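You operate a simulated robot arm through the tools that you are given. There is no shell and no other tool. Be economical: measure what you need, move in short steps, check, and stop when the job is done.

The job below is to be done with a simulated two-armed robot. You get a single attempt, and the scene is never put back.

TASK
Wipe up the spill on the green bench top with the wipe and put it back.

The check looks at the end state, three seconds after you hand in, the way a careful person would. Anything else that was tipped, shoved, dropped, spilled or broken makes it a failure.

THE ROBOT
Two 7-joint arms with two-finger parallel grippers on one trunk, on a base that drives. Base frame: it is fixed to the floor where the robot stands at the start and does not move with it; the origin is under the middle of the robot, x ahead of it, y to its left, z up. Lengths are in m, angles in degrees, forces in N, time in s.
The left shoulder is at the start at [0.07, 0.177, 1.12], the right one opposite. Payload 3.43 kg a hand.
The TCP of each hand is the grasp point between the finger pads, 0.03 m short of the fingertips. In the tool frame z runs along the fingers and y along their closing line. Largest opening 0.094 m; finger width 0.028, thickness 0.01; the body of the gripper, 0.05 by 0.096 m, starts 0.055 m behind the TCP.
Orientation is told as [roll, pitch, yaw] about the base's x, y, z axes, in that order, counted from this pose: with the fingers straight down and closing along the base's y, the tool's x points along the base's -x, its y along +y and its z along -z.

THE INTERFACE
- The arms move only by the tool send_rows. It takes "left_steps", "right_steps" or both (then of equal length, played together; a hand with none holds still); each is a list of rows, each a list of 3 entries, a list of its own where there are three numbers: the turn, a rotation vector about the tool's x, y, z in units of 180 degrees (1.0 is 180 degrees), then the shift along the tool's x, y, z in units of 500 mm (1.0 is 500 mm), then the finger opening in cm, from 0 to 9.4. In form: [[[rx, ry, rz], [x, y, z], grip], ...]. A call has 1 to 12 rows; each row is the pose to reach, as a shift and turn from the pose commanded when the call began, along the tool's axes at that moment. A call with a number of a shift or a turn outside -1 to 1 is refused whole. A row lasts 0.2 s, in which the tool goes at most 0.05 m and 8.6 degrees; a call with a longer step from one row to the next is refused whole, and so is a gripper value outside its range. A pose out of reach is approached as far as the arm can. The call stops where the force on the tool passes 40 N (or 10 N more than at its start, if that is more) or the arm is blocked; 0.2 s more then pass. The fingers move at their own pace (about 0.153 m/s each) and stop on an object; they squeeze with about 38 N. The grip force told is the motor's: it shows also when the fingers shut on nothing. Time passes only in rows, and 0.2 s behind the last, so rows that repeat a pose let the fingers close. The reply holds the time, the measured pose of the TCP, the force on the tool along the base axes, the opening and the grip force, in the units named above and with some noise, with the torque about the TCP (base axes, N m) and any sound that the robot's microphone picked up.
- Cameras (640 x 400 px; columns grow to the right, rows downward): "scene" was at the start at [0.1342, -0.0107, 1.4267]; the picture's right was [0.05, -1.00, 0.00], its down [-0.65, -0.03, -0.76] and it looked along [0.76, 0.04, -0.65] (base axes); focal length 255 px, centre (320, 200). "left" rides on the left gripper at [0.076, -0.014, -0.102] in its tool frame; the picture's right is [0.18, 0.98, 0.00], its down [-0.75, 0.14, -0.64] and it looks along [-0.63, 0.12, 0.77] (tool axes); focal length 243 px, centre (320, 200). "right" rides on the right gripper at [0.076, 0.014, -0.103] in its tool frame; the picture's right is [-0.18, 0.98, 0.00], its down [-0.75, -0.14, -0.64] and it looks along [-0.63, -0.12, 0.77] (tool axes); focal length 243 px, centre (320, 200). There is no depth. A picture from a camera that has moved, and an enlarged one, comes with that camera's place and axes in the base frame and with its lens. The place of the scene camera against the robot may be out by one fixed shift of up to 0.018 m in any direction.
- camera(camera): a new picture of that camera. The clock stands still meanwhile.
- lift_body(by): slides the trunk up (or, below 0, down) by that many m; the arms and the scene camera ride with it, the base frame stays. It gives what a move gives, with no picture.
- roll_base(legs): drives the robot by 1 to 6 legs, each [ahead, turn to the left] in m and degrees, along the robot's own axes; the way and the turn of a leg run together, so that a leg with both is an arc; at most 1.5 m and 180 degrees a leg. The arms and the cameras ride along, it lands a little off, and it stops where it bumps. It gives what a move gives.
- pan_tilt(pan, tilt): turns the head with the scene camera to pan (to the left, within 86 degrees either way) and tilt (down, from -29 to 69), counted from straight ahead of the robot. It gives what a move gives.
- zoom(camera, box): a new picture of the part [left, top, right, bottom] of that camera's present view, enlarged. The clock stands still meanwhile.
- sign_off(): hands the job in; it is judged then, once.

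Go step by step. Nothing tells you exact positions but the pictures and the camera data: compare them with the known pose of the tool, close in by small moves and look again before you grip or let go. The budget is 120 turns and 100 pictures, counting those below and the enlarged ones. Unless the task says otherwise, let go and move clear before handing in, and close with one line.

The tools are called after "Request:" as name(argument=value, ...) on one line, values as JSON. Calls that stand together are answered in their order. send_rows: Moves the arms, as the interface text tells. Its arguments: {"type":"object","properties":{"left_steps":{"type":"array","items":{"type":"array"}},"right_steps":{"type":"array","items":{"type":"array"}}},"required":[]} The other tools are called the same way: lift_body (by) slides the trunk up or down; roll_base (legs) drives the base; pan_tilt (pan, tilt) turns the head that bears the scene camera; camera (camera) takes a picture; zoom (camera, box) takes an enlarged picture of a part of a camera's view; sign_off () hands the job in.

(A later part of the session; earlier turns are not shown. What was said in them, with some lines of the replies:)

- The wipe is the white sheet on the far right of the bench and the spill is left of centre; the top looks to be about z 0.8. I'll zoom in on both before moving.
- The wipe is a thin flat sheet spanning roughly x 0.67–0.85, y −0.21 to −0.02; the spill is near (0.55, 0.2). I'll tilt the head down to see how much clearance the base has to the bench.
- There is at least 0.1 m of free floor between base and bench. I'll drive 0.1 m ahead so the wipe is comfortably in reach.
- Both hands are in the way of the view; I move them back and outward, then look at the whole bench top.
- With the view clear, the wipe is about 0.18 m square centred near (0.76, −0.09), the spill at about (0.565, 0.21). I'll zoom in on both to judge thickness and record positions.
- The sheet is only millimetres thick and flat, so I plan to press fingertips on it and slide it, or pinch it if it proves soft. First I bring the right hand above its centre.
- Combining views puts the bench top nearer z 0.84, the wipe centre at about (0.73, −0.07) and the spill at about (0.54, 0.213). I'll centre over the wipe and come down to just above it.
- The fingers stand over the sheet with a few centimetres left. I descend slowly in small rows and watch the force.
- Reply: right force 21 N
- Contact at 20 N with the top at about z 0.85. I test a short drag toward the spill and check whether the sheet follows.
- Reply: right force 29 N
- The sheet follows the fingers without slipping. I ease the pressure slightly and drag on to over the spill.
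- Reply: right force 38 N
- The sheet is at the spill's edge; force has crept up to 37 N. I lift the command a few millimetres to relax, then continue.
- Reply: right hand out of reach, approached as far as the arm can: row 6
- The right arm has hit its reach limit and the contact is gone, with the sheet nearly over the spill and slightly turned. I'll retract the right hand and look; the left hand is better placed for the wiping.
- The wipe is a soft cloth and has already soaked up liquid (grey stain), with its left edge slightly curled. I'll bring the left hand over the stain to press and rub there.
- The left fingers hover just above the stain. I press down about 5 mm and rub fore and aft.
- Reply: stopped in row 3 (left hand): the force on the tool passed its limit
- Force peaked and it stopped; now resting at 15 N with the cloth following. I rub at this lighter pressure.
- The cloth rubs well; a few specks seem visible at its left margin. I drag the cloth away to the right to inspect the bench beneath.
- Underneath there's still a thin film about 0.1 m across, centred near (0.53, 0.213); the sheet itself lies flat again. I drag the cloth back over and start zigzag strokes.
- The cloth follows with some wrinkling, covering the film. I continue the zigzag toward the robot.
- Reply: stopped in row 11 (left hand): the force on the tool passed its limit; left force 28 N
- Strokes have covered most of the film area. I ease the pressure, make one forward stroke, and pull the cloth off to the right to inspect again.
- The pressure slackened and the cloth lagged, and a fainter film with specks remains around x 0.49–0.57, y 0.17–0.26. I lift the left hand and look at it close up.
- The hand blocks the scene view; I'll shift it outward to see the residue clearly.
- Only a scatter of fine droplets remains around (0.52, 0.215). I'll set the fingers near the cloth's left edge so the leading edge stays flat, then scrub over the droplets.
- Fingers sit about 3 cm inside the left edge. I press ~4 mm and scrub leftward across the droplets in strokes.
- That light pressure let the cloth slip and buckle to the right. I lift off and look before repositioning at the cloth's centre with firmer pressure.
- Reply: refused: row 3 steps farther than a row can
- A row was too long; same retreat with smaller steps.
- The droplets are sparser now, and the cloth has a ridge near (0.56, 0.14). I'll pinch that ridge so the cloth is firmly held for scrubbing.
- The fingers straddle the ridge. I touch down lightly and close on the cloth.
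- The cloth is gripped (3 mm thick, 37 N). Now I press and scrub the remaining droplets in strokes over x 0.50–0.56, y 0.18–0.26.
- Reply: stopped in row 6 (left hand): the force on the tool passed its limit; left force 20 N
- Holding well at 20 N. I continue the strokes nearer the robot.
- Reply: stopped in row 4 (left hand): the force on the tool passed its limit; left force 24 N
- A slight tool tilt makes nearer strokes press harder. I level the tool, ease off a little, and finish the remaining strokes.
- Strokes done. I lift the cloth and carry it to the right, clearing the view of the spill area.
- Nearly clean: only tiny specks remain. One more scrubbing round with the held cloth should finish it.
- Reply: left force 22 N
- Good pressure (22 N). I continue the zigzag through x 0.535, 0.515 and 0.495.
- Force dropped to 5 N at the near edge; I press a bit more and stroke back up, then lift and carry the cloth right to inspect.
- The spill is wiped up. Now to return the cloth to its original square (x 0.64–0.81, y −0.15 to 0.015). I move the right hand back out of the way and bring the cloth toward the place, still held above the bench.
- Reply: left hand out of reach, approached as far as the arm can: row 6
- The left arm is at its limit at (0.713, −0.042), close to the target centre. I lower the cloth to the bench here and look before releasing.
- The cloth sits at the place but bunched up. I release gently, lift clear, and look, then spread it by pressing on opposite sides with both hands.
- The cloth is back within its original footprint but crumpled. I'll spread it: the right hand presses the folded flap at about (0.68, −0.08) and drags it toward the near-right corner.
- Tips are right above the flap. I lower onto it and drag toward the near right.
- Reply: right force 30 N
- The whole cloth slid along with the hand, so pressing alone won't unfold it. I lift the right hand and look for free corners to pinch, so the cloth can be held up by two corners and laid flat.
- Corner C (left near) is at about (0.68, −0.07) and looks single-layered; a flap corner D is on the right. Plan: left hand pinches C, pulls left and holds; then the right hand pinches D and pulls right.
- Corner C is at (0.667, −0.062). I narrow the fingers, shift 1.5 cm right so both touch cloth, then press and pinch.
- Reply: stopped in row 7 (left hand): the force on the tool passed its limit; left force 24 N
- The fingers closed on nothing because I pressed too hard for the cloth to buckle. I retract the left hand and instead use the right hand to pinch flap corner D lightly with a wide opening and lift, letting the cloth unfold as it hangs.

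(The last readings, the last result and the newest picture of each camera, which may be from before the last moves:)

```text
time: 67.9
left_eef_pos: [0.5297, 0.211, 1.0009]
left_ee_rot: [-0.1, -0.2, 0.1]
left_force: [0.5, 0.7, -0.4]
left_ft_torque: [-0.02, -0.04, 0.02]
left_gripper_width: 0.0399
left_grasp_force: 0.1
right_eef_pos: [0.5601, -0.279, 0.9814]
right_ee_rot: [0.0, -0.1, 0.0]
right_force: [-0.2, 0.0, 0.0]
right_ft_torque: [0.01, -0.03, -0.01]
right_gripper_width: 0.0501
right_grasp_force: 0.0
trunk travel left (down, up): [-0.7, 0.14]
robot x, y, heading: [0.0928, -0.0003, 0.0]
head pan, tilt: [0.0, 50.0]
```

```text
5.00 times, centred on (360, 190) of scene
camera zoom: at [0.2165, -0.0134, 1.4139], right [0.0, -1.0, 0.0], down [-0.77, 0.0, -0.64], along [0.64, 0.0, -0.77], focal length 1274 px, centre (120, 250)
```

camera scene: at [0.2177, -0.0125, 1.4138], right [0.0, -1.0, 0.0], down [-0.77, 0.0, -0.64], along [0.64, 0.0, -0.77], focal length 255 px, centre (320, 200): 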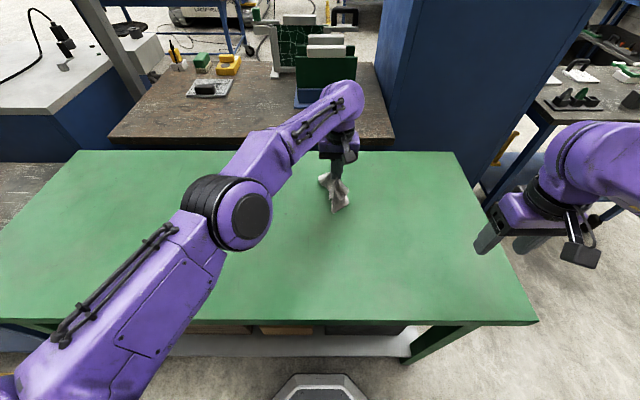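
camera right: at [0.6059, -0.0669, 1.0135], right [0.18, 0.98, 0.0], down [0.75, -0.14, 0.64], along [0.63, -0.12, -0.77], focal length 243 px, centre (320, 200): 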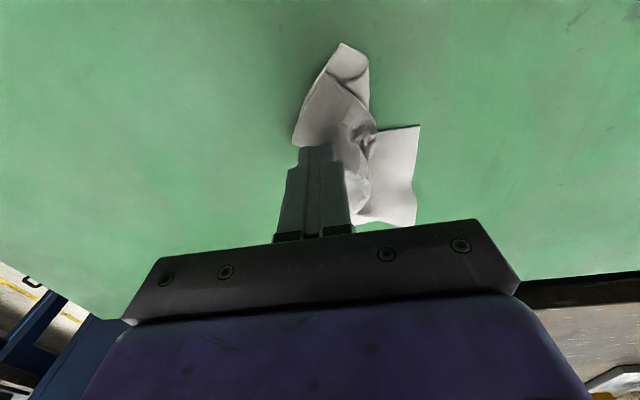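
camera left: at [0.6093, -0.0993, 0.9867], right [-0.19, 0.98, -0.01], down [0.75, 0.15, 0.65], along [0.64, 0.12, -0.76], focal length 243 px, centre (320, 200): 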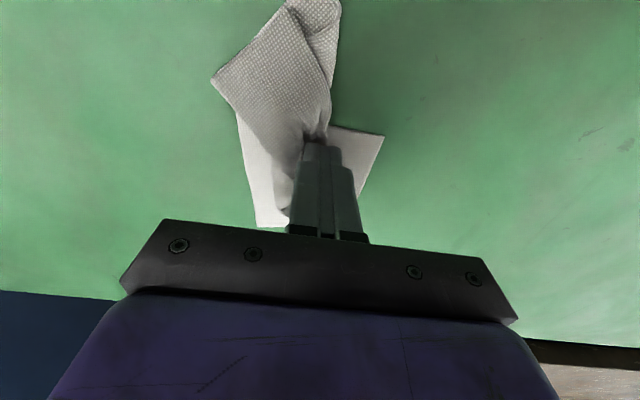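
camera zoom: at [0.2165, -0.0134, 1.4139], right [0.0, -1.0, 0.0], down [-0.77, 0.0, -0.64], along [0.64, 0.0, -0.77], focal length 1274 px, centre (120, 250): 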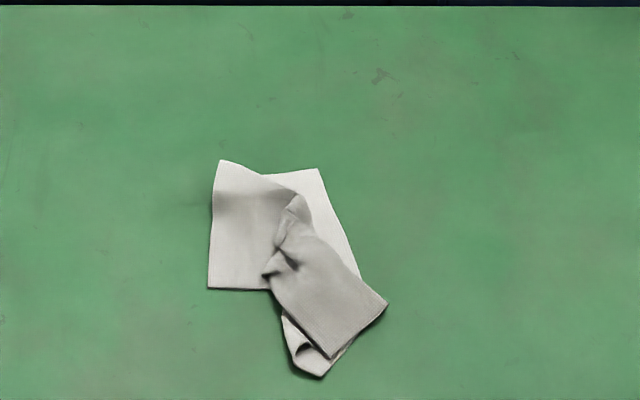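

Flap corner D is now at about (0.659, −0.141). I bring the right hand there with 4 cm opening, just above the cloth.

Request:
send_rows(right_steps=[[[0, 0, 0], [-0.05, 0.07, 0.02], 4], [[0, 0, 0], [-0.1, 0.14, 0.05], 4], [[0, 0, 0], [-0.15, 0.21, 0.1], 4], [[0, 0, 0], [-0.198, 0.276, 0.15], 4], [[0, 0, 0], [-0.198, 0.276, 0.176], 4]])

Request:
camera(camera="right")

Request:
zoom(camera="scene", box=[296, 150, 424, 230])

```text
time: 69.1
left_eef_pos: [0.5309, 0.2085, 1.0009]
left_ee_rot: [-0.1, -0.1, 0.1]
left_force: [0.8, -0.6, 0.7]
left_ft_torque: [0.02, 0.02, 0.01]
left_gripper_width: 0.0401
left_grasp_force: 0.1
right_eef_pos: [0.6611, -0.1422, 0.8922]
right_ee_rot: [0.2, -0.2, 0.1]
right_force: [0.6, 0.0, 0.0]
right_ft_torque: [0.01, -0.01, 0.0]
right_gripper_width: 0.04
right_grasp_force: 0.1
trunk travel left (down, up): [-0.7, 0.14]
robot x, y, heading: [0.0912, 0.0032, 0.0]
head pan, tilt: [0.0, 50.0]
```

```text
40 pictures are left
camera right: at [0.5855, -0.1283, 0.9942], right [0.18, 0.98, 0.0], down [0.75, -0.14, 0.64], along [0.63, -0.12, -0.77], focal length 243 px, centre (320, 200)
```

right: 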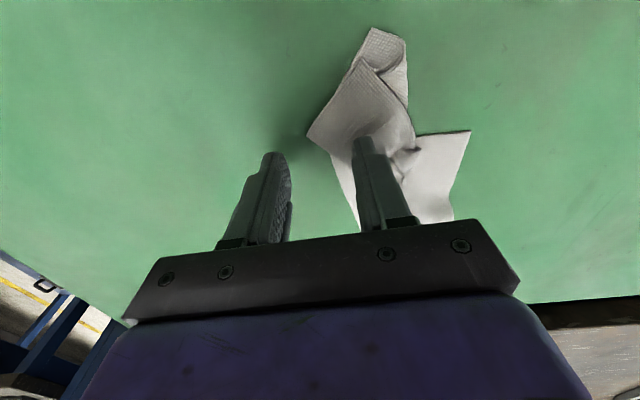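

```text
5.00 times, centred on (360, 190) of scene
camera zoom: at [0.2171, -0.0158, 1.4138], right [0.0, -1.0, 0.0], down [-0.77, 0.0, -0.64], along [0.64, 0.0, -0.77], focal length 1274 px, centre (120, 250)
```

zoom: 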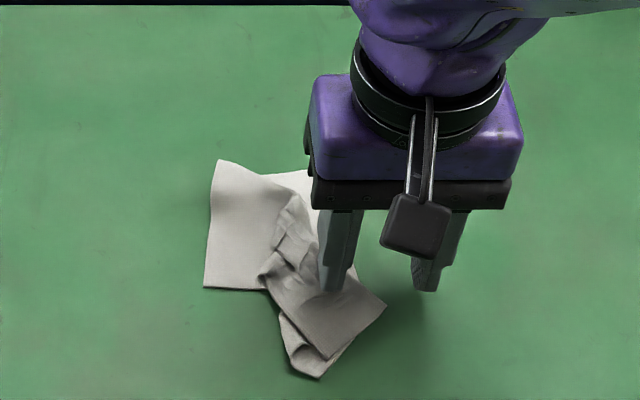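

Alignment is close; I shift 1 cm nearer, touch lightly and close slowly on the corner.

Request:
send_rows(right_steps=[[[0, 0, 0], [0.018, 0, 0.01], 4], [[0, 0, 0], [0.018, 0, 0.018], 4], [[0, 0, 0], [0.018, 0, 0.021], 4], [[0, 0, 0], [0.018, 0, 0.021], 2.5], [[0, 0, 0], [0.018, 0, 0.021], 1.2], [[0, 0, 0], [0.018, 0, 0.02], 0], [[0, 0, 0], [0.018, 0, 0.02], 0]])

Request:
camera(camera="right")

```text
time: 70.7
left_eef_pos: [0.5284, 0.2104, 1.0013]
left_ee_rot: [-0.1, -0.2, 0.1]
left_force: [0.6, 0.2, 0.1]
left_ft_torque: [0.02, -0.01, -0.01]
left_gripper_width: 0.0399
left_grasp_force: 0.2
right_eef_pos: [0.6488, -0.1427, 0.8841]
right_ee_rot: [0.0, -0.3, 0.1]
right_force: [1.5, 1.9, 21.1]
right_ft_torque: [0.29, -0.18, 0.0]
right_gripper_width: 0.0029
right_grasp_force: 37.1
trunk travel left (down, up): [-0.7, 0.14]
robot x, y, heading: [0.0919, 0.0034, 0.1]
head pan, tilt: [0.0, 50.0]
```

```text
38 pictures are left
camera right: at [0.5738, -0.1276, 0.9854], right [0.18, 0.98, 0.0], down [0.75, -0.14, 0.65], along [0.64, -0.12, -0.76], focal length 243 px, centre (320, 200)
```

right: 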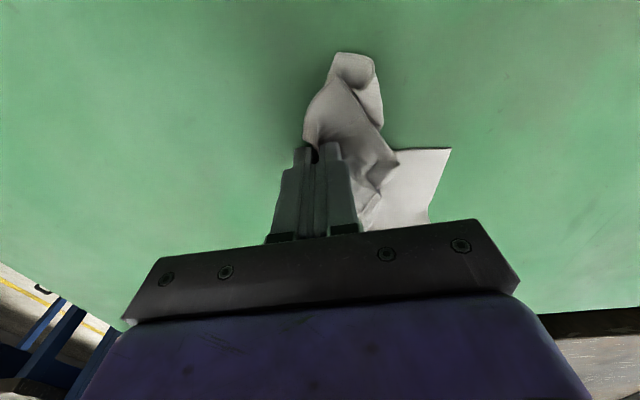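

Gripped (2.9 mm). I lift it straight up and see how it hangs.

Request:
send_rows(right_steps=[[[0, 0, 0], [0, 0, -0.08], 0], [[0, 0, 0], [0, 0, -0.17], 0], [[0, 0, 0], [0, 0, -0.26], 0], [[0, 0, 0], [0, 0, -0.35], 0], [[0, 0, 0], [0, 0, -0.44], 0], [[0, 0, 0], [0, 0, -0.48], 0], [[0, 0, 0], [0, 0, -0.48], 0]])

Request:
camera(camera="scene")

Request:
camera(camera="left")

```text
time: 72.3
left_eef_pos: [0.5301, 0.208, 1.0009]
left_ee_rot: [0.0, -0.1, 0.2]
left_force: [-0.3, 0.0, 0.4]
left_ft_torque: [0.0, 0.02, 0.0]
left_gripper_width: 0.0398
left_grasp_force: 0.1
right_eef_pos: [0.6492, -0.1421, 1.1226]
right_ee_rot: [0.0, -0.1, 0.2]
right_force: [-0.2, -0.3, -0.5]
right_ft_torque: [0.04, 0.0, 0.0]
right_gripper_width: 0.003
right_grasp_force: 37.4
trunk travel left (down, up): [-0.7, 0.14]
robot x, y, heading: [0.0947, -0.0015, -0.2]
head pan, tilt: [0.0, 50.0]
```

```text
37 pictures are left
camera scene: at [0.218, -0.0148, 1.4137], right [0.0, -1.0, 0.0], down [-0.77, 0.0, -0.64], along [0.64, 0.0, -0.77], focal length 255 px, centre (320, 200)
```

scene: 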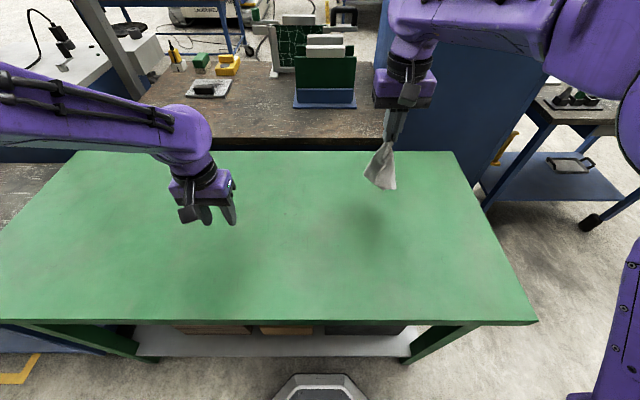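

```text
36 pictures are left
camera left: at [0.4549, 0.1951, 1.1039], right [-0.19, 0.98, 0.0], down [0.75, 0.14, 0.64], along [0.63, 0.12, -0.77], focal length 243 px, centre (320, 200)
```

left: 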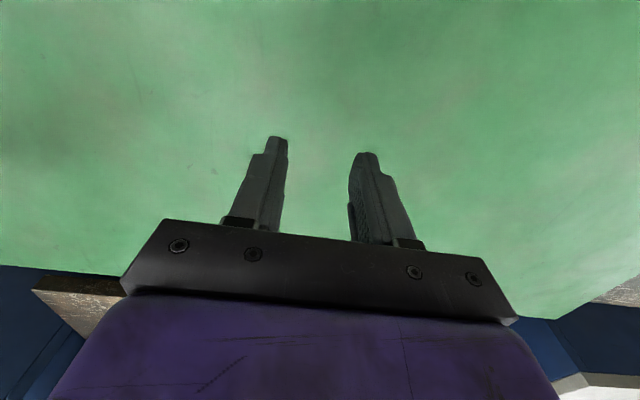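

The bench is clean everywhere and the cloth hangs from the right hand. I zoom on it.

Request:
zoom(camera="scene", box=[344, 90, 440, 210])

```text
3.33 times, centred on (392, 150) of scene
camera zoom: at [0.218, -0.0148, 1.4137], right [0.0, -1.0, 0.0], down [-0.77, 0.0, -0.64], along [0.64, 0.0, -0.77], focal length 850 px, centre (80, 367)
```

zoom: 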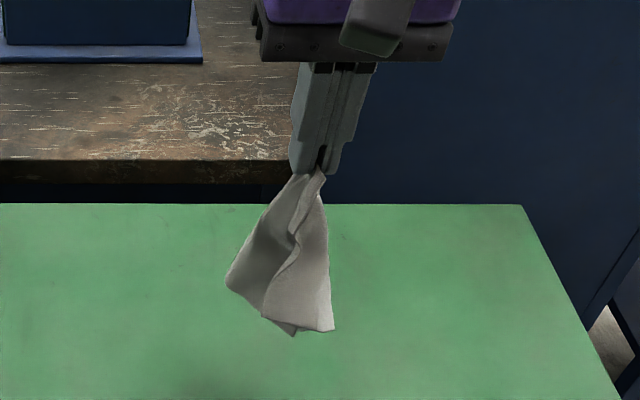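

It hangs as a cone from the pinched corner. I'll lay it along the diagonal: move the hand to far-left of the target, let the tip touch, then sweep down toward near-right. First the positioning.

Request:
send_rows(right_steps=[[[0, 0, 0], [-0.045, 0.056, 0.02], 0], [[0, 0, 0], [-0.09, 0.112, 0.04], 0], [[0, 0, 0], [-0.136, 0.168, 0.06], 0], [[0, 0, 0], [-0.182, 0.224, 0.085], 0], [[0, 0, 0], [-0.182, 0.224, 0.085], 0], [[0, 0, 0], [-0.182, 0.224, 0.085], 0]])

Request:
zoom(camera="scene", box=[280, 90, 408, 210])

```text
time: 73.7
left_eef_pos: [0.5308, 0.2098, 1.0003]
left_ee_rot: [-0.1, -0.2, 0.1]
left_force: [0.3, 0.3, 0.2]
left_ft_torque: [-0.01, 0.02, 0.01]
left_gripper_width: 0.0399
left_grasp_force: 0.1
right_eef_pos: [0.7336, -0.0385, 1.0774]
right_ee_rot: [0.0, -0.1, 0.1]
right_force: [0.4, -0.1, -0.9]
right_ft_torque: [0.01, -0.01, 0.02]
right_gripper_width: 0.0029
right_grasp_force: 37.4
right hand out of reach, approached as far as the arm can: row 4, 5, 6
trunk travel left (down, up): [-0.7, 0.14]
robot x, y, heading: [0.091, 0.0001, 0.3]
head pan, tilt: [0.0, 50.0]
```

```text
3.33 times, centred on (344, 150) of scene
camera zoom: at [0.2183, -0.0143, 1.4137], right [0.0, -1.0, 0.0], down [-0.77, 0.0, -0.64], along [0.64, 0.0, -0.77], focal length 850 px, centre (240, 367)
```

zoom: 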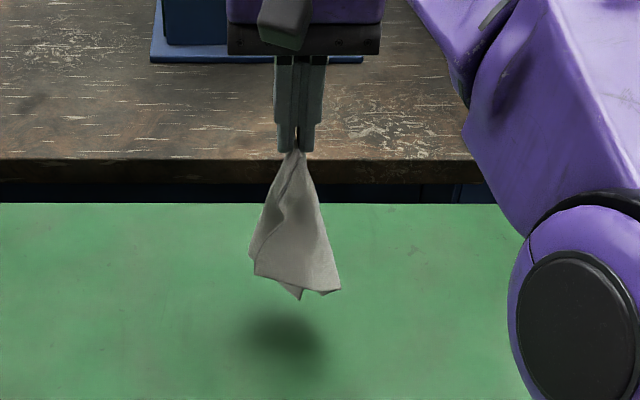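

The cloth hangs about 0.15 m below the fingertips. I lower until the tip touches, then sweep down toward near-right on an arc.

Request:
send_rows(right_steps=[[[0, 0, 0], [0, 0, 0.05], 0], [[0, 0, 0], [0, 0, 0.1], 0], [[0, 0, 0], [0.055, -0.055, 0.11], 0], [[0, 0, 0], [0.106, -0.106, 0.14], 0], [[0, 0, 0], [0.15, -0.15, 0.188], 0], [[0, 0, 0], [0.184, -0.184, 0.25], 0], [[0, 0, 0], [0.205, -0.205, 0.322], 0], [[0, 0, 0], [0.22, -0.22, 0.375], 0], [[0, 0, 0], [0.24, -0.24, 0.38], 0], [[0, 0, 0], [0.26, -0.26, 0.38], 0]])

Request:
zoom(camera="scene", box=[296, 140, 424, 240])

Request:
camera(camera="right")

```text
time: 75.9
left_eef_pos: [0.5303, 0.2084, 1.0006]
left_ee_rot: [-0.1, -0.2, 0.1]
left_force: [0.9, -0.5, 1.2]
left_ft_torque: [0.01, -0.01, 0.01]
left_gripper_width: 0.0401
left_grasp_force: 0.0
right_eef_pos: [0.6047, -0.1692, 0.8892]
right_ee_rot: [0.2, -0.1, 0.2]
right_force: [-0.4, 0.4, 0.3]
right_ft_torque: [0.04, 0.02, 0.04]
right_gripper_width: 0.0027
right_grasp_force: 37.3
trunk travel left (down, up): [-0.7, 0.14]
robot x, y, heading: [0.09, 0.0046, 0.0]
head pan, tilt: [0.0, 50.0]
```

```text
4.00 times, centred on (360, 190) of scene
camera zoom: at [0.2178, -0.0151, 1.4137], right [0.0, -1.0, 0.0], down [-0.77, 0.0, -0.64], along [0.64, 0.0, -0.77], focal length 1020 px, centre (160, 240)
```

zoom: 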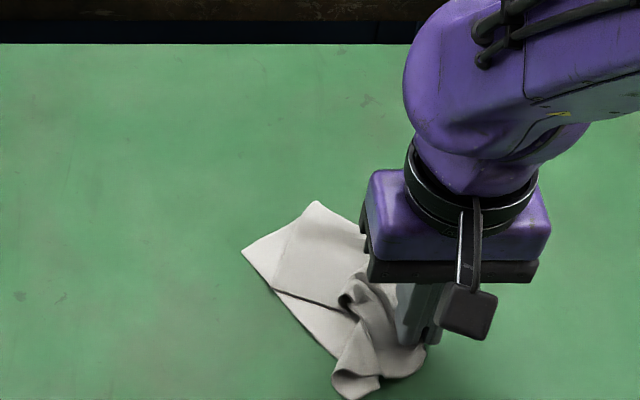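

```text
32 pictures are left
camera right: at [0.5292, -0.1548, 0.9912], right [0.18, 0.98, 0.0], down [0.75, -0.14, 0.64], along [0.63, -0.12, -0.76], focal length 243 px, centre (320, 200)
```

right: 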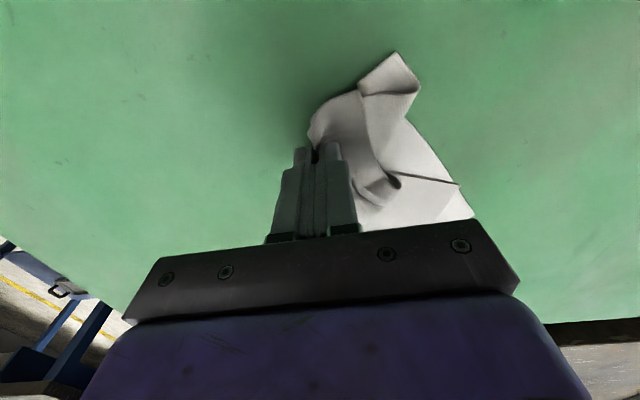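

The cloth is laid out much flatter. I release and lift clear to see it.

Request:
send_rows(right_steps=[[[0, 0, 0], [0, 0, 0], 2], [[0, 0, 0], [0, 0, 0], 4], [[0, 0, 0], [0, 0, -0.08], 4], [[0, 0, 0], [0.02, -0.06, -0.14], 4], [[0, 0, 0], [0.04, -0.12, -0.2], 4], [[0, 0, 0], [0.06, -0.2, -0.22], 4], [[0, 0, 0], [0.06, -0.28, -0.22], 4]])

Request:
zoom(camera="scene", box=[296, 150, 424, 250])

```text
time: 77.5
left_eef_pos: [0.5314, 0.2071, 0.9999]
left_ee_rot: [0.1, -0.2, 0.2]
left_force: [0.4, 0.8, 0.8]
left_ft_torque: [0.01, 0.0, 0.02]
left_gripper_width: 0.0402
left_grasp_force: 0.1
right_eef_pos: [0.5764, -0.3106, 0.9969]
right_ee_rot: [0.1, -0.1, 0.1]
right_force: [-0.1, 0.4, -0.4]
right_ft_torque: [0.01, -0.01, 0.04]
right_gripper_width: 0.0402
right_grasp_force: 0.0
trunk travel left (down, up): [-0.7, 0.14]
robot x, y, heading: [0.0903, 0.0023, 0.2]
head pan, tilt: [0.0, 50.0]
```

```text
4.00 times, centred on (360, 200) of scene
camera zoom: at [0.2185, -0.017, 1.4137], right [0.0, -1.0, 0.0], down [-0.77, 0.0, -0.64], along [0.64, 0.0, -0.77], focal length 1020 px, centre (160, 200)
```

zoom: 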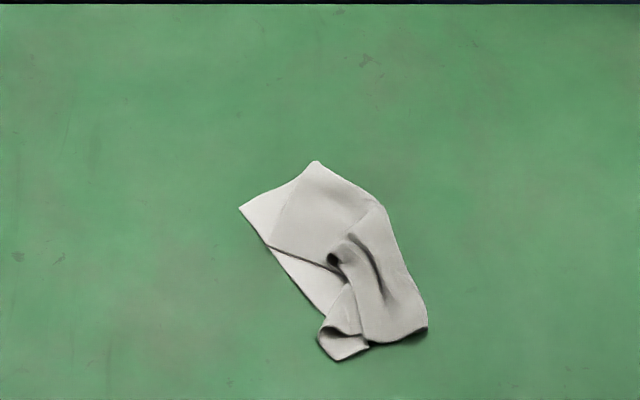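

There is one main fold: a top layer whose free corner lies near (0.67, −0.10). I'll pinch that top layer lightly with the right hand and carry it over to the far right to open the fold.

Request:
send_rows(right_steps=[[[0, 0, 0], [-0.03, 0.07, 0.0], 4], [[0, 0, 0], [-0.06, 0.14, 0.02], 4], [[0, 0, 0], [-0.09, 0.21, 0.05], 4], [[0, 0, 0], [-0.12, 0.28, 0.08], 4], [[0, 0, 0], [-0.15, 0.35, 0.12], 4], [[0, 0, 0], [-0.18, 0.41, 0.16], 4], [[0, 0, 0], [-0.19, 0.433, 0.2], 4], [[0, 0, 0], [-0.19, 0.433, 0.215], 4]])

Request:
camera(camera="right")

```text
time: 79.3
left_eef_pos: [0.5305, 0.2101, 0.9998]
left_ee_rot: [-0.1, -0.1, 0.1]
left_force: [-0.6, -0.2, 0.2]
left_ft_torque: [-0.02, 0.01, 0.02]
left_gripper_width: 0.0399
left_grasp_force: 0.0
right_eef_pos: [0.6717, -0.0918, 0.891]
right_ee_rot: [0.0, -0.2, 0.2]
right_force: [-0.2, 0.4, 0.4]
right_ft_torque: [-0.03, -0.03, 0.01]
right_gripper_width: 0.0401
right_grasp_force: 0.1
trunk travel left (down, up): [-0.7, 0.14]
robot x, y, heading: [0.0936, 0.0023, 0.0]
head pan, tilt: [0.0, 50.0]
```

```text
30 pictures are left
camera right: at [0.5952, -0.0778, 0.9927], right [0.18, 0.98, 0.0], down [0.75, -0.14, 0.64], along [0.63, -0.12, -0.77], focal length 243 px, centre (320, 200)
```

right: 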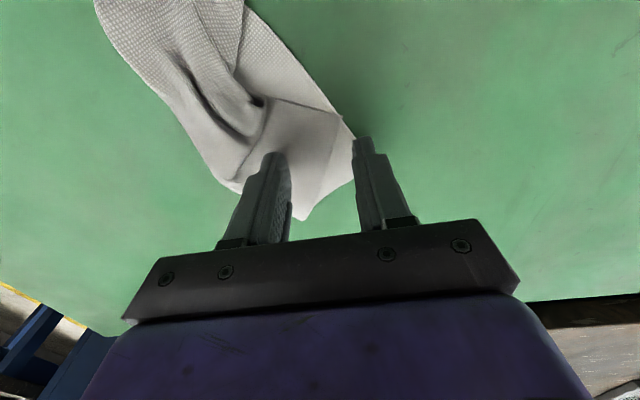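

The flap's free corner (0.652, −0.076) lies between the fingers. I touch down lightly and close.

Request:
send_rows(right_steps=[[[0, 0, 0], [0.012, 0.005, 0.008], 4], [[0, 0, 0], [0.012, 0.005, 0.015], 4], [[0, 0, 0], [0.012, 0.005, 0.017], 4], [[0, 0, 0], [0.012, 0.005, 0.017], 2.5], [[0, 0, 0], [0.012, 0.005, 0.016], 1.2], [[0, 0, 0], [0.012, 0.005, 0.015], 0], [[0, 0, 0], [0.012, 0.005, 0.015], 0]])

Request:
camera(camera="right")

```text
time: 80.9
left_eef_pos: [0.5305, 0.2097, 1.0]
left_ee_rot: [0.0, -0.1, 0.2]
left_force: [-0.2, -0.7, -0.6]
left_ft_torque: [0.03, -0.03, -0.01]
left_gripper_width: 0.0399
left_grasp_force: 0.1
right_eef_pos: [0.6638, -0.0896, 0.8846]
right_ee_rot: [0.0, -0.1, 0.1]
right_force: [-0.2, 0.2, 0.3]
right_ft_torque: [0.01, 0.0, -0.02]
right_gripper_width: 0.003
right_grasp_force: 38.1
trunk travel left (down, up): [-0.7, 0.14]
robot x, y, heading: [0.0896, 0.0011, -0.1]
head pan, tilt: [0.0, 50.0]
```

```text
29 pictures are left
camera right: at [0.5885, -0.076, 0.9855], right [0.18, 0.98, 0.0], down [0.75, -0.14, 0.64], along [0.63, -0.12, -0.77], focal length 243 px, centre (320, 200)
```

right: 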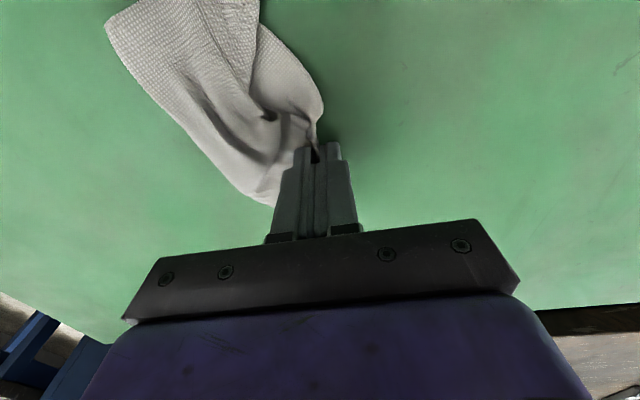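

Something is gripped (3 mm). I lift a few centimetres and check whether it is just the top layer.

Request:
send_rows(right_steps=[[[0, 0, 0], [0, 0, -0.06], 0], [[0, 0, 0], [0, 0, -0.14], 0], [[0, 0, 0], [0, 0, -0.2], 0], [[0, 0, 0], [0, 0, -0.2], 0]])

Request:
zoom(camera="scene", box=[296, 140, 424, 240])

```text
time: 81.9
left_eef_pos: [0.5313, 0.2085, 1.0007]
left_ee_rot: [0.0, -0.2, 0.1]
left_force: [0.7, 0.1, 1.1]
left_ft_torque: [0.01, 0.0, 0.04]
left_gripper_width: 0.0405
left_grasp_force: 0.1
right_eef_pos: [0.6628, -0.0899, 0.9845]
right_ee_rot: [0.0, -0.1, 0.1]
right_force: [0.2, 0.8, -0.8]
right_ft_torque: [-0.01, 0.03, 0.0]
right_gripper_width: 0.0034
right_grasp_force: 37.9
trunk travel left (down, up): [-0.7, 0.14]
robot x, y, heading: [0.0918, -0.0012, 0.0]
head pan, tilt: [0.0, 50.0]
```

```text
4.00 times, centred on (360, 190) of scene
camera zoom: at [0.2183, -0.0147, 1.4137], right [0.0, -1.0, 0.0], down [-0.77, 0.0, -0.64], along [0.64, 0.0, -0.77], focal length 1020 px, centre (160, 240)
```

zoom: 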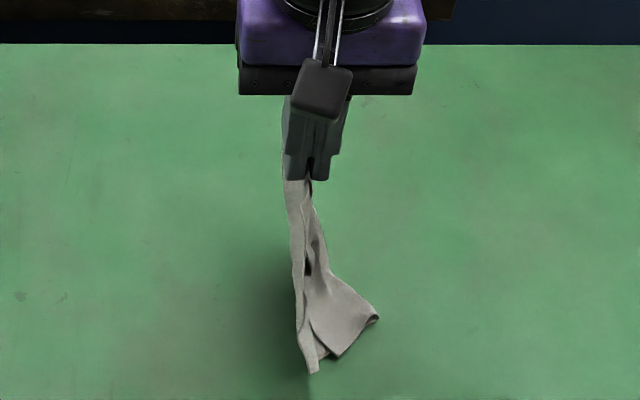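

Now it hangs as a strip with its lower end on the table nearer the robot. I lay it down by moving the hand away toward the far side while lowering, so it stretches across the original footprint.

Request:
send_rows(right_steps=[[[0, 0, 0], [-0.04, 0.015, 0.01], 0], [[0, 0, 0], [-0.08, 0.03, 0.04], 0], [[0, 0, 0], [-0.11, 0.04, 0.08], 0], [[0, 0, 0], [-0.135, 0.05, 0.12], 0], [[0, 0, 0], [-0.15, 0.06, 0.16], 0], [[0, 0, 0], [-0.17, 0.06, 0.19], 0], [[0, 0, 0], [-0.19, 0.06, 0.193], 0], [[0, 0, 0], [-0.19, 0.06, 0.193], 2], [[0, 0, 0], [-0.19, 0.06, 0.193], 4], [[0, 0, 0], [-0.19, 0.06, 0.12], 4], [[0, 0, 0], [-0.19, 0.06, 0.04], 4]])

Request:
zoom(camera="scene", box=[296, 140, 424, 240])

```text
time: 84.3
left_eef_pos: [0.5303, 0.2091, 1.0002]
left_ee_rot: [-0.1, -0.2, 0.1]
left_force: [0.2, -0.6, 0.1]
left_ft_torque: [0.0, 0.03, 0.0]
left_gripper_width: 0.04
left_grasp_force: 0.1
right_eef_pos: [0.7571, -0.0596, 0.9644]
right_ee_rot: [0.0, -0.2, 0.2]
right_force: [0.3, 0.4, 1.0]
right_ft_torque: [-0.02, 0.0, 0.0]
right_gripper_width: 0.04
right_grasp_force: 0.0
trunk travel left (down, up): [-0.7, 0.14]
robot x, y, heading: [0.0912, -0.0032, -0.0]
head pan, tilt: [0.0, 50.0]
```

```text
4.00 times, centred on (360, 190) of scene
camera zoom: at [0.2168, -0.0145, 1.4138], right [0.0, -1.0, 0.0], down [-0.77, 0.0, -0.64], along [0.64, 0.0, -0.77], focal length 1020 px, centre (160, 240)
```

zoom: 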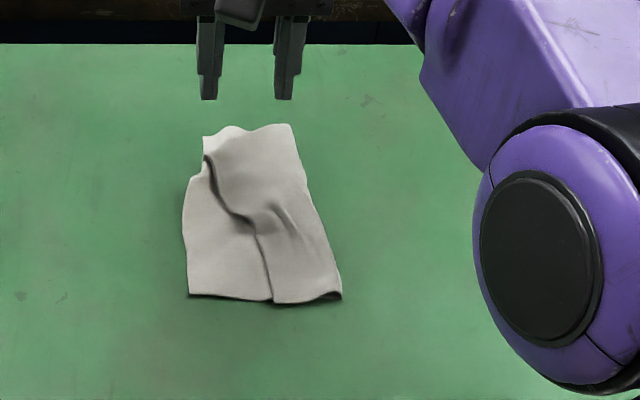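

Much better: the cloth is spread with one remaining fold (a flap on the right side, free edge facing left). I'll hold the base layer with the left hand and drag the flap right with the right hand, both tilted 30° outward so they don't touch. First the approach.

Request:
send_rows(right_steps=[[[-0.042, 0, 0], [0.026, -0.02, 0.0], 0], [[-0.084, 0, 0], [0.052, -0.04, 0.0], 0], [[-0.126, 0, 0], [0.08, -0.06, 0.0], 0], [[-0.167, 0, 0], [0.106, -0.08, 0.0], 0], [[-0.167, 0, 0], [0.106, -0.08, 0.0], 0], [[-0.167, 0, 0], [0.106, -0.08, 0.02], 0], [[-0.167, 0, 0], [0.106, -0.08, 0.04], 0], [[-0.167, 0, 0], [0.106, -0.08, 0.068], 0]], left_steps=[[[0.042, 0, 0], [-0.035, -0.052, 0.0], 0], [[0.084, 0, 0], [-0.07, -0.104, 0.0], 0], [[0.126, 0, 0], [-0.105, -0.157, 0.0], 0], [[0.167, 0, 0], [-0.14, -0.209, 0.02], 0], [[0.167, 0, 0], [-0.175, -0.261, 0.04], 0], [[0.167, 0, 0], [-0.21, -0.314, 0.07], 0], [[0.167, 0, 0], [-0.246, -0.366, 0.1], 0], [[0.167, 0, 0], [-0.282, -0.418, 0.14], 0]])

Request:
zoom(camera="scene", box=[280, 120, 440, 240])

```text
time: 86.1
left_eef_pos: [0.674, -0.0044, 0.9281]
left_ee_rot: [-30.0, -0.1, 0.1]
left_force: [0.6, -0.2, -0.6]
left_ft_torque: [0.0, 0.02, -0.02]
left_gripper_width: 0.0003
left_grasp_force: 33.3
right_eef_pos: [0.708, -0.1006, 0.9273]
right_ee_rot: [30.3, 0.0, 0.1]
right_force: [-0.3, -1.1, -0.5]
right_ft_torque: [0.0, 0.0, 0.02]
right_gripper_width: 0.0
right_grasp_force: 32.9
trunk travel left (down, up): [-0.7, 0.14]
robot x, y, heading: [0.0908, 0.0, 0.1]
head pan, tilt: [0.0, 50.0]
```

```text
3.33 times, centred on (360, 180) of scene
camera zoom: at [0.2201, -0.0163, 1.4136], right [0.0, -1.0, 0.0], down [-0.77, 0.0, -0.64], along [0.64, 0.0, -0.77], focal length 850 px, centre (187, 267)
```

zoom: 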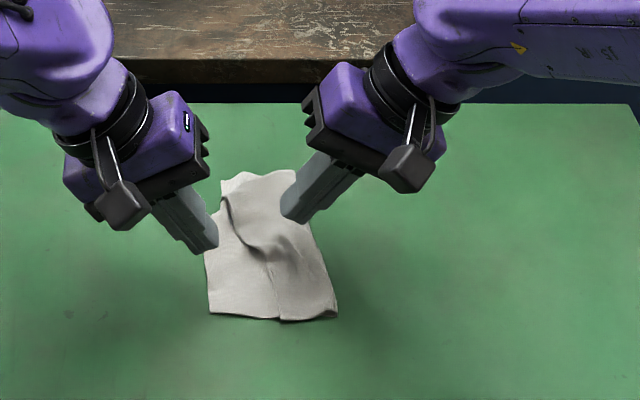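

Both hands are poised and clear of each other. I lower both onto the cloth: left on the base layer, right on the flap.

Request:
send_rows(left_steps=[[[0, 0, 0], [0.0, 0.009, 0.064], 0], [[0, 0, 0], [0.0, 0.02, 0.083], 0], [[0, 0, 0], [0, 0.026, 0.093], 0], [[0, 0, 0], [0, 0.026, 0.093], 0]], right_steps=[[[0, 0, 0], [0, -0.03, 0.052], 0], [[0, 0, 0], [0, -0.036, 0.062], 0], [[0, 0, 0], [0, -0.042, 0.072], 0], [[0, 0, 0], [0, -0.042, 0.072], 0]])

Request:
zoom(camera="scene", box=[280, 120, 440, 240])

```text
time: 87.1
left_eef_pos: [0.672, -0.0125, 0.8826]
left_ee_rot: [-30.1, 0.0, 0.0]
left_force: [0.1, 0.5, -0.4]
left_ft_torque: [0.01, 0.01, 0.04]
left_gripper_width: 0.0
left_grasp_force: 32.8
right_eef_pos: [0.7064, -0.101, 0.8873]
right_ee_rot: [30.0, -0.1, 0.1]
right_force: [0.3, -0.5, 0.2]
right_ft_torque: [0.0, 0.01, 0.0]
right_gripper_width: 0.0
right_grasp_force: 32.6
trunk travel left (down, up): [-0.7, 0.14]
robot x, y, heading: [0.0904, -0.0004, 0.2]
head pan, tilt: [0.0, 50.0]
```

```text
3.33 times, centred on (360, 180) of scene
camera zoom: at [0.2185, -0.0152, 1.4137], right [0.0, -1.0, 0.0], down [-0.77, 0.0, -0.64], along [0.64, 0.0, -0.77], focal length 850 px, centre (187, 267)
```

zoom: 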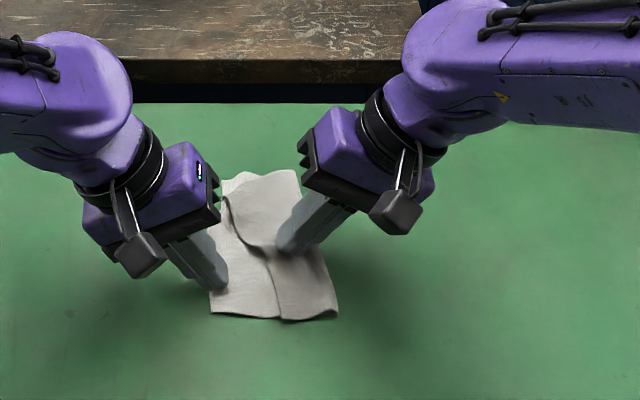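

No contact yet; I lower both a few millimetres more.

Request:
send_rows(left_steps=[[[0, 0, 0], [0.0, 0.005, 0.009], 0], [[0, 0, 0], [0.0, 0.008, 0.014], 0], [[0, 0, 0], [0, 0.008, 0.014], 0]], right_steps=[[[0, 0, 0], [0, -0.005, 0.009], 0], [[0, 0, 0], [0, -0.008, 0.014], 0], [[0, 0, 0], [0, -0.008, 0.014], 0]])

```text
time: 87.9
left_eef_pos: [0.6707, -0.0125, 0.8805]
left_ee_rot: [-30.4, -0.7, 0.3]
left_force: [6.7, -0.8, 40.1]
left_ft_torque: [-0.28, -0.13, 0.08]
left_gripper_width: 0.0002
left_grasp_force: 33.2
right_eef_pos: [0.7037, -0.101, 0.8828]
right_ee_rot: [30.1, -0.4, 0.2]
right_force: [0.4, -0.6, 1.3]
right_ft_torque: [0.02, 0.0, -0.03]
right_gripper_width: 0.0
right_grasp_force: 32.5
trunk travel left (down, up): [-0.7, 0.14]
robot x, y, heading: [0.0928, 0.002, -0.0]
head pan, tilt: [0.0, 50.0]
```

Left holds firmly (40 N, I ease it slightly); right barely touches. I press the right a little and drag the flap to the right.

Request:
send_rows(left_steps=[[[0, 0, 0], [0.0, -0.001, -0.002], 0], [[0, 0, 0], [0.0, -0.001, -0.002], 0], [[0, 0, 0], [0.0, -0.001, -0.002], 0], [[0, 0, 0], [0.0, -0.001, -0.002], 0], [[0, 0, 0], [0.0, -0.001, -0.002], 0], [[0, 0, 0], [0.0, -0.001, -0.002], 0]], right_steps=[[[0, 0, 0], [0, -0.0025, 0.0043], 0], [[0, 0, 0], [0, -0.037, -0.0157], 0], [[0, 0, 0], [0, -0.0718, -0.0357], 0], [[0, 0, 0], [0, -0.1064, -0.0557], 0], [[0, 0, 0], [0, -0.141, -0.0757], 0], [[0, 0, 0], [0, -0.167, -0.0907], 0]])

Request:
zoom(camera="scene", box=[280, 120, 440, 240])

```text
time: 89.3
left_eef_pos: [0.6681, -0.0112, 0.8807]
left_ee_rot: [-30.1, -0.6, 0.3]
left_force: [3.1, -4.8, 39.2]
left_ft_torque: [-0.4, 0.01, 0.03]
left_gripper_width: 0.0003
left_grasp_force: 32.7
right_eef_pos: [0.7006, -0.1927, 0.8802]
right_ee_rot: [30.0, -0.4, 0.2]
right_force: [-1.6, 10.5, 11.5]
right_ft_torque: [0.38, 0.17, -0.09]
right_gripper_width: 0.0
right_grasp_force: 33.0
trunk travel left (down, up): [-0.7, 0.14]
robot x, y, heading: [0.0913, 0.0016, -0.0]
head pan, tilt: [0.0, 50.0]
```

```text
3.33 times, centred on (360, 180) of scene
camera zoom: at [0.2101, -0.013, 1.4146], right [0.0, -1.0, 0.0], down [-0.76, 0.0, -0.65], along [0.65, 0.0, -0.76], focal length 850 px, centre (187, 267)
```

zoom: 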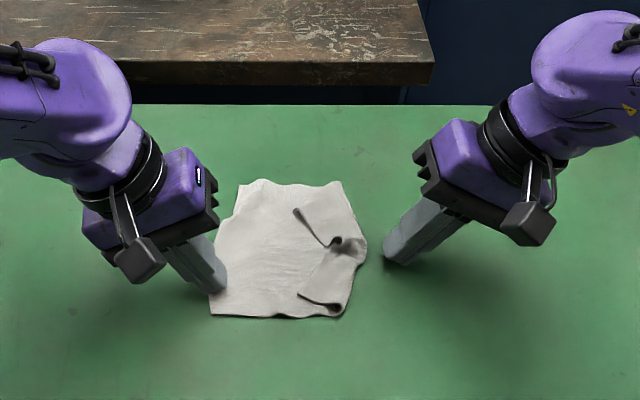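

Excellent — the cloth is nearly fully open; only a small flap at its right side remains. With the left still holding, I repeat: press that flap and drag it right.

Request:
send_rows(right_steps=[[[0, 0, 0], [0, 0.03, -0.052], 0], [[0, 0, 0], [0.018, 0.082, -0.022], 0], [[0, 0, 0], [0.036, 0.127, 0.004], 0], [[0, 0, 0], [0.036, 0.107, 0.0387], 0], [[0, 0, 0], [0.036, 0.1, 0.051], 0], [[0, 0, 0], [0.036, 0.097, 0.056], 0], [[0, 0, 0], [0.036, 0.0606, 0.035], 0], [[0, 0, 0], [0.038, 0.026, 0.015], 0], [[0, 0, 0], [0.04, -0.0087, -0.005], 0], [[0, 0, 0], [0.042, -0.0346, -0.02], 0], [[0, 0, 0], [0.042, -0.022, -0.082], 0]])

Request:
zoom(camera="scene", box=[280, 120, 440, 240])

```text
time: 89.6
left_eef_pos: [0.6721, -0.0121, 0.8814]
left_ee_rot: [-30.4, -0.6, 0.2]
left_force: [-4.3, 0.7, 25.1]
left_ft_torque: [-0.16, 0.23, -0.06]
left_gripper_width: 0.0
left_grasp_force: 32.9
right_eef_pos: [0.7028, -0.1994, 0.8813]
right_ee_rot: [29.7, 0.1, 0.1]
right_force: [0.0, -0.2, -0.3]
right_ft_torque: [-0.01, 0.01, -0.02]
right_gripper_width: 0.0
right_grasp_force: 32.7
trunk travel left (down, up): [-0.7, 0.14]
robot x, y, heading: [0.0901, 0.0016, 0.1]
head pan, tilt: [0.0, 50.0]
stopped in row 1 (left hand): the force on the tool passed its limit (the readings are from after the stop); the commanded pose is now the measured one
```

```text
3.33 times, centred on (360, 180) of scene
camera zoom: at [0.216, -0.0152, 1.4133], right [0.0, -1.0, 0.0], down [-0.77, 0.0, -0.64], along [0.64, 0.0, -0.77], focal length 850 px, centre (187, 267)
```

zoom: 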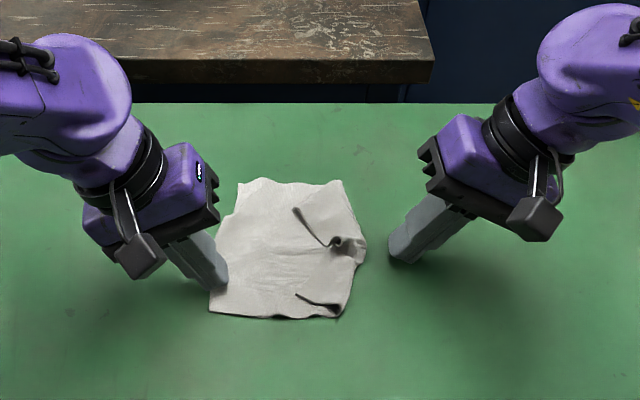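

Left's force tripped the stop; it now holds at 25 N. I repeat the right-hand motion.

Request:
send_rows(right_steps=[[[0, 0, 0], [0, 0.03, -0.052], 0], [[0, 0, 0], [0.018, 0.082, -0.022], 0], [[0, 0, 0], [0.036, 0.137, 0.01], 0], [[0, 0, 0], [0.036, 0.117, 0.045], 0], [[0, 0, 0], [0.036, 0.11, 0.058], 0], [[0, 0, 0], [0.036, 0.105, 0.065], 0], [[0, 0, 0], [0.036, 0.0686, 0.044], 0], [[0, 0, 0], [0.038, 0.034, 0.024], 0], [[0, 0, 0], [0.04, -0.001, 0.004], 0], [[0, 0, 0], [0.042, -0.03, -0.014], 0], [[0, 0, 0], [0.042, -0.022, -0.082], 0]])

Request:
zoom(camera="scene", box=[280, 120, 440, 240])

```text
time: 92.0
left_eef_pos: [0.6708, -0.0113, 0.8823]
left_ee_rot: [-30.3, -0.6, 0.1]
left_force: [4.0, 1.5, 35.6]
left_ft_torque: [-0.19, -0.04, 0.02]
left_gripper_width: 0.0
left_grasp_force: 33.2
right_eef_pos: [0.6804, -0.2286, 0.9163]
right_ee_rot: [29.8, -0.1, 0.1]
right_force: [-0.4, 1.1, -0.5]
right_ft_torque: [0.0, -0.03, 0.03]
right_gripper_width: 0.0
right_grasp_force: 33.5
trunk travel left (down, up): [-0.7, 0.14]
robot x, y, heading: [0.0932, 0.0004, 0.2]
head pan, tilt: [0.0, 50.0]
```

```text
3.33 times, centred on (360, 180) of scene
camera zoom: at [0.2129, -0.0148, 1.4142], right [0.0, -1.0, 0.0], down [-0.76, 0.0, -0.65], along [0.65, 0.0, -0.76], focal length 850 px, centre (187, 267)
```

zoom: 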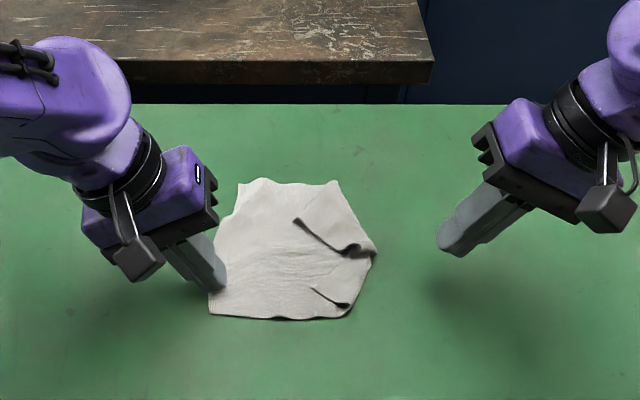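

The cloth now lies nearly flat, within about 2 cm of its original outline. I nudge it 2 cm left with the left hand (at eased pressure), then lift both hands away.

Request:
send_rows(left_steps=[[[0, 0, 0], [0, -0.0015, -0.0026], 0], [[0, 0, 0], [0, 0.0165, -0.0136], 0], [[0, 0, 0], [0, 0.033, -0.0226], 0], [[0, 0, 0], [0, 0.033, -0.0226], 0], [[0, 0, 0], [0, 0.01, -0.08], 0], [[0, 0, 0], [0.0, 0.03, -0.16], 0]])

Request:
zoom(camera="scene", box=[280, 120, 440, 240])

```text
time: 93.4
left_eef_pos: [0.6708, 0.041, 0.9406]
left_ee_rot: [-30.2, -0.3, -0.1]
left_force: [0.0, 1.0, 0.5]
left_ft_torque: [-0.02, -0.02, -0.01]
left_gripper_width: 0.0
left_grasp_force: 33.4
right_eef_pos: [0.6833, -0.227, 0.9151]
right_ee_rot: [29.7, 0.0, 0.0]
right_force: [0.5, -0.7, 0.0]
right_ft_torque: [0.0, 0.01, -0.02]
right_gripper_width: 0.0001
right_grasp_force: 32.6
trunk travel left (down, up): [-0.7, 0.14]
robot x, y, heading: [0.0902, 0.0001, -0.1]
head pan, tilt: [0.0, 50.0]
```

```text
3.33 times, centred on (360, 180) of scene
camera zoom: at [0.2156, -0.0133, 1.4138], right [0.0, -1.0, 0.0], down [-0.77, 0.0, -0.64], along [0.64, 0.0, -0.77], focal length 850 px, centre (187, 267)
```

zoom: 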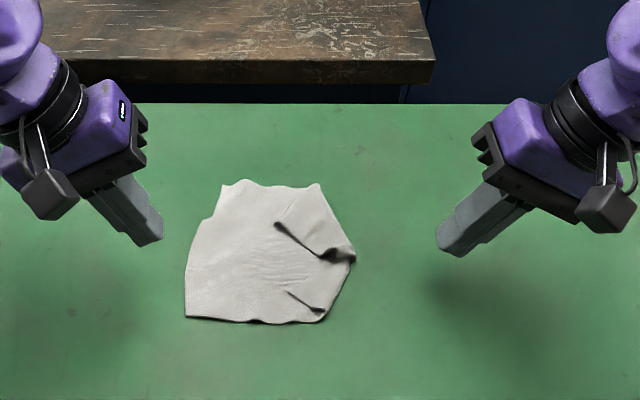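

The cloth is centred on its original spot. I retract both hands up and outward, levelling them.

Request:
send_rows(left_steps=[[[0, 0, 0], [0.03, 0.04, -0.05], 2], [[0, 0, 0], [0.06, 0.08, -0.1], 4], [[-0.042, 0, 0], [0.1, 0.12, -0.15], 4], [[-0.084, 0, 0], [0.14, 0.16, -0.2], 4], [[-0.126, 0, 0], [0.18, 0.2, -0.25], 4], [[-0.167, 0, 0], [0.2, 0.22, -0.28], 4]], right_steps=[[[0, 0, 0], [0.03, -0.03, -0.05], 2], [[0, 0, 0], [0.06, -0.05, -0.1], 4], [[0.042, 0, 0], [0.1, -0.08, -0.15], 4], [[0.084, 0, 0], [0.14, -0.1, -0.2], 4], [[0.126, 0, 0], [0.18, -0.12, -0.25], 4], [[0.167, 0, 0], [0.2, -0.13, -0.26], 4]])

Request:
camera(camera="scene")

Request:
zoom(camera="scene", box=[190, 160, 382, 280])

```text
time: 94.8
left_eef_pos: [0.5704, 0.2088, 1.0068]
left_ee_rot: [0.0, -0.3, 0.1]
left_force: [0.4, 0.4, -0.5]
left_ft_torque: [0.04, -0.03, -0.06]
left_gripper_width: 0.04
left_grasp_force: 0.1
right_eef_pos: [0.5823, -0.3494, 0.9942]
right_ee_rot: [-0.4, 0.2, 0.0]
right_force: [-0.5, -0.2, 0.3]
right_ft_torque: [0.04, 0.02, 0.03]
right_gripper_width: 0.04
right_grasp_force: 0.1
trunk travel left (down, up): [-0.7, 0.14]
robot x, y, heading: [0.0901, 0.0006, 0.1]
head pan, tilt: [0.0, 50.0]
```

```text
20 pictures are left
camera scene: at [0.2173, -0.0146, 1.4137], right [0.0, -1.0, 0.0], down [-0.77, 0.0, -0.64], along [0.64, 0.0, -0.77], focal length 255 px, centre (320, 200)
```

scene: 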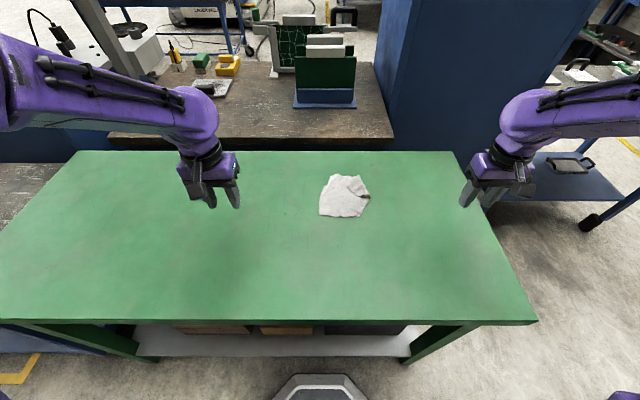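

```text
3.33 times, centred on (286, 220) of scene
camera zoom: at [0.2173, -0.0146, 1.4137], right [0.0, -1.0, 0.0], down [-0.77, 0.0, -0.64], along [0.64, 0.0, -0.77], focal length 850 px, centre (433, 133)
```

zoom: 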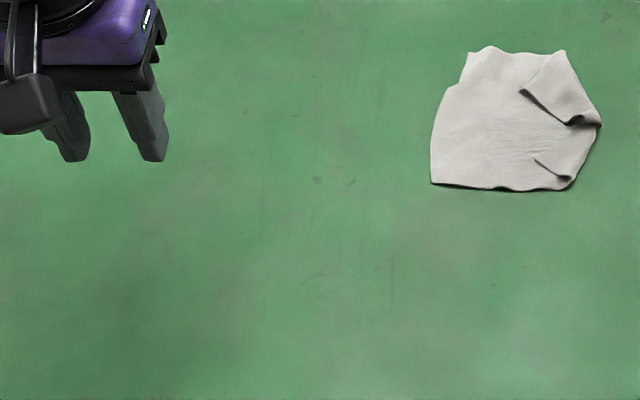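

The bench is clean and the wipe is back in place; one last close look at the former spill site.

Request:
zoom(camera="scene", box=[200, 215, 280, 275])

```text
6.67 times, centred on (240, 245) of scene
camera zoom: at [0.2173, -0.0146, 1.4137], right [0.0, -1.0, 0.0], down [-0.77, 0.0, -0.64], along [0.64, 0.0, -0.77], focal length 1699 px, centre (853, -100)
```

zoom: 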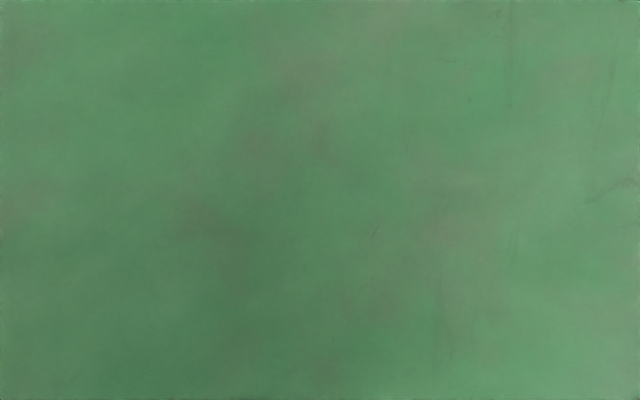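

The spill site shows no residue, the wipe is on its original spot and both hands are clear; I hand in.

Request:
sign_off()

```text
The job is handed in.
```

The spill is wiped up with no residue visible, and the wipe is back on its original spot, nearly flat but with two small folds left at its right edge; both hands are clear and nothing else was touched.
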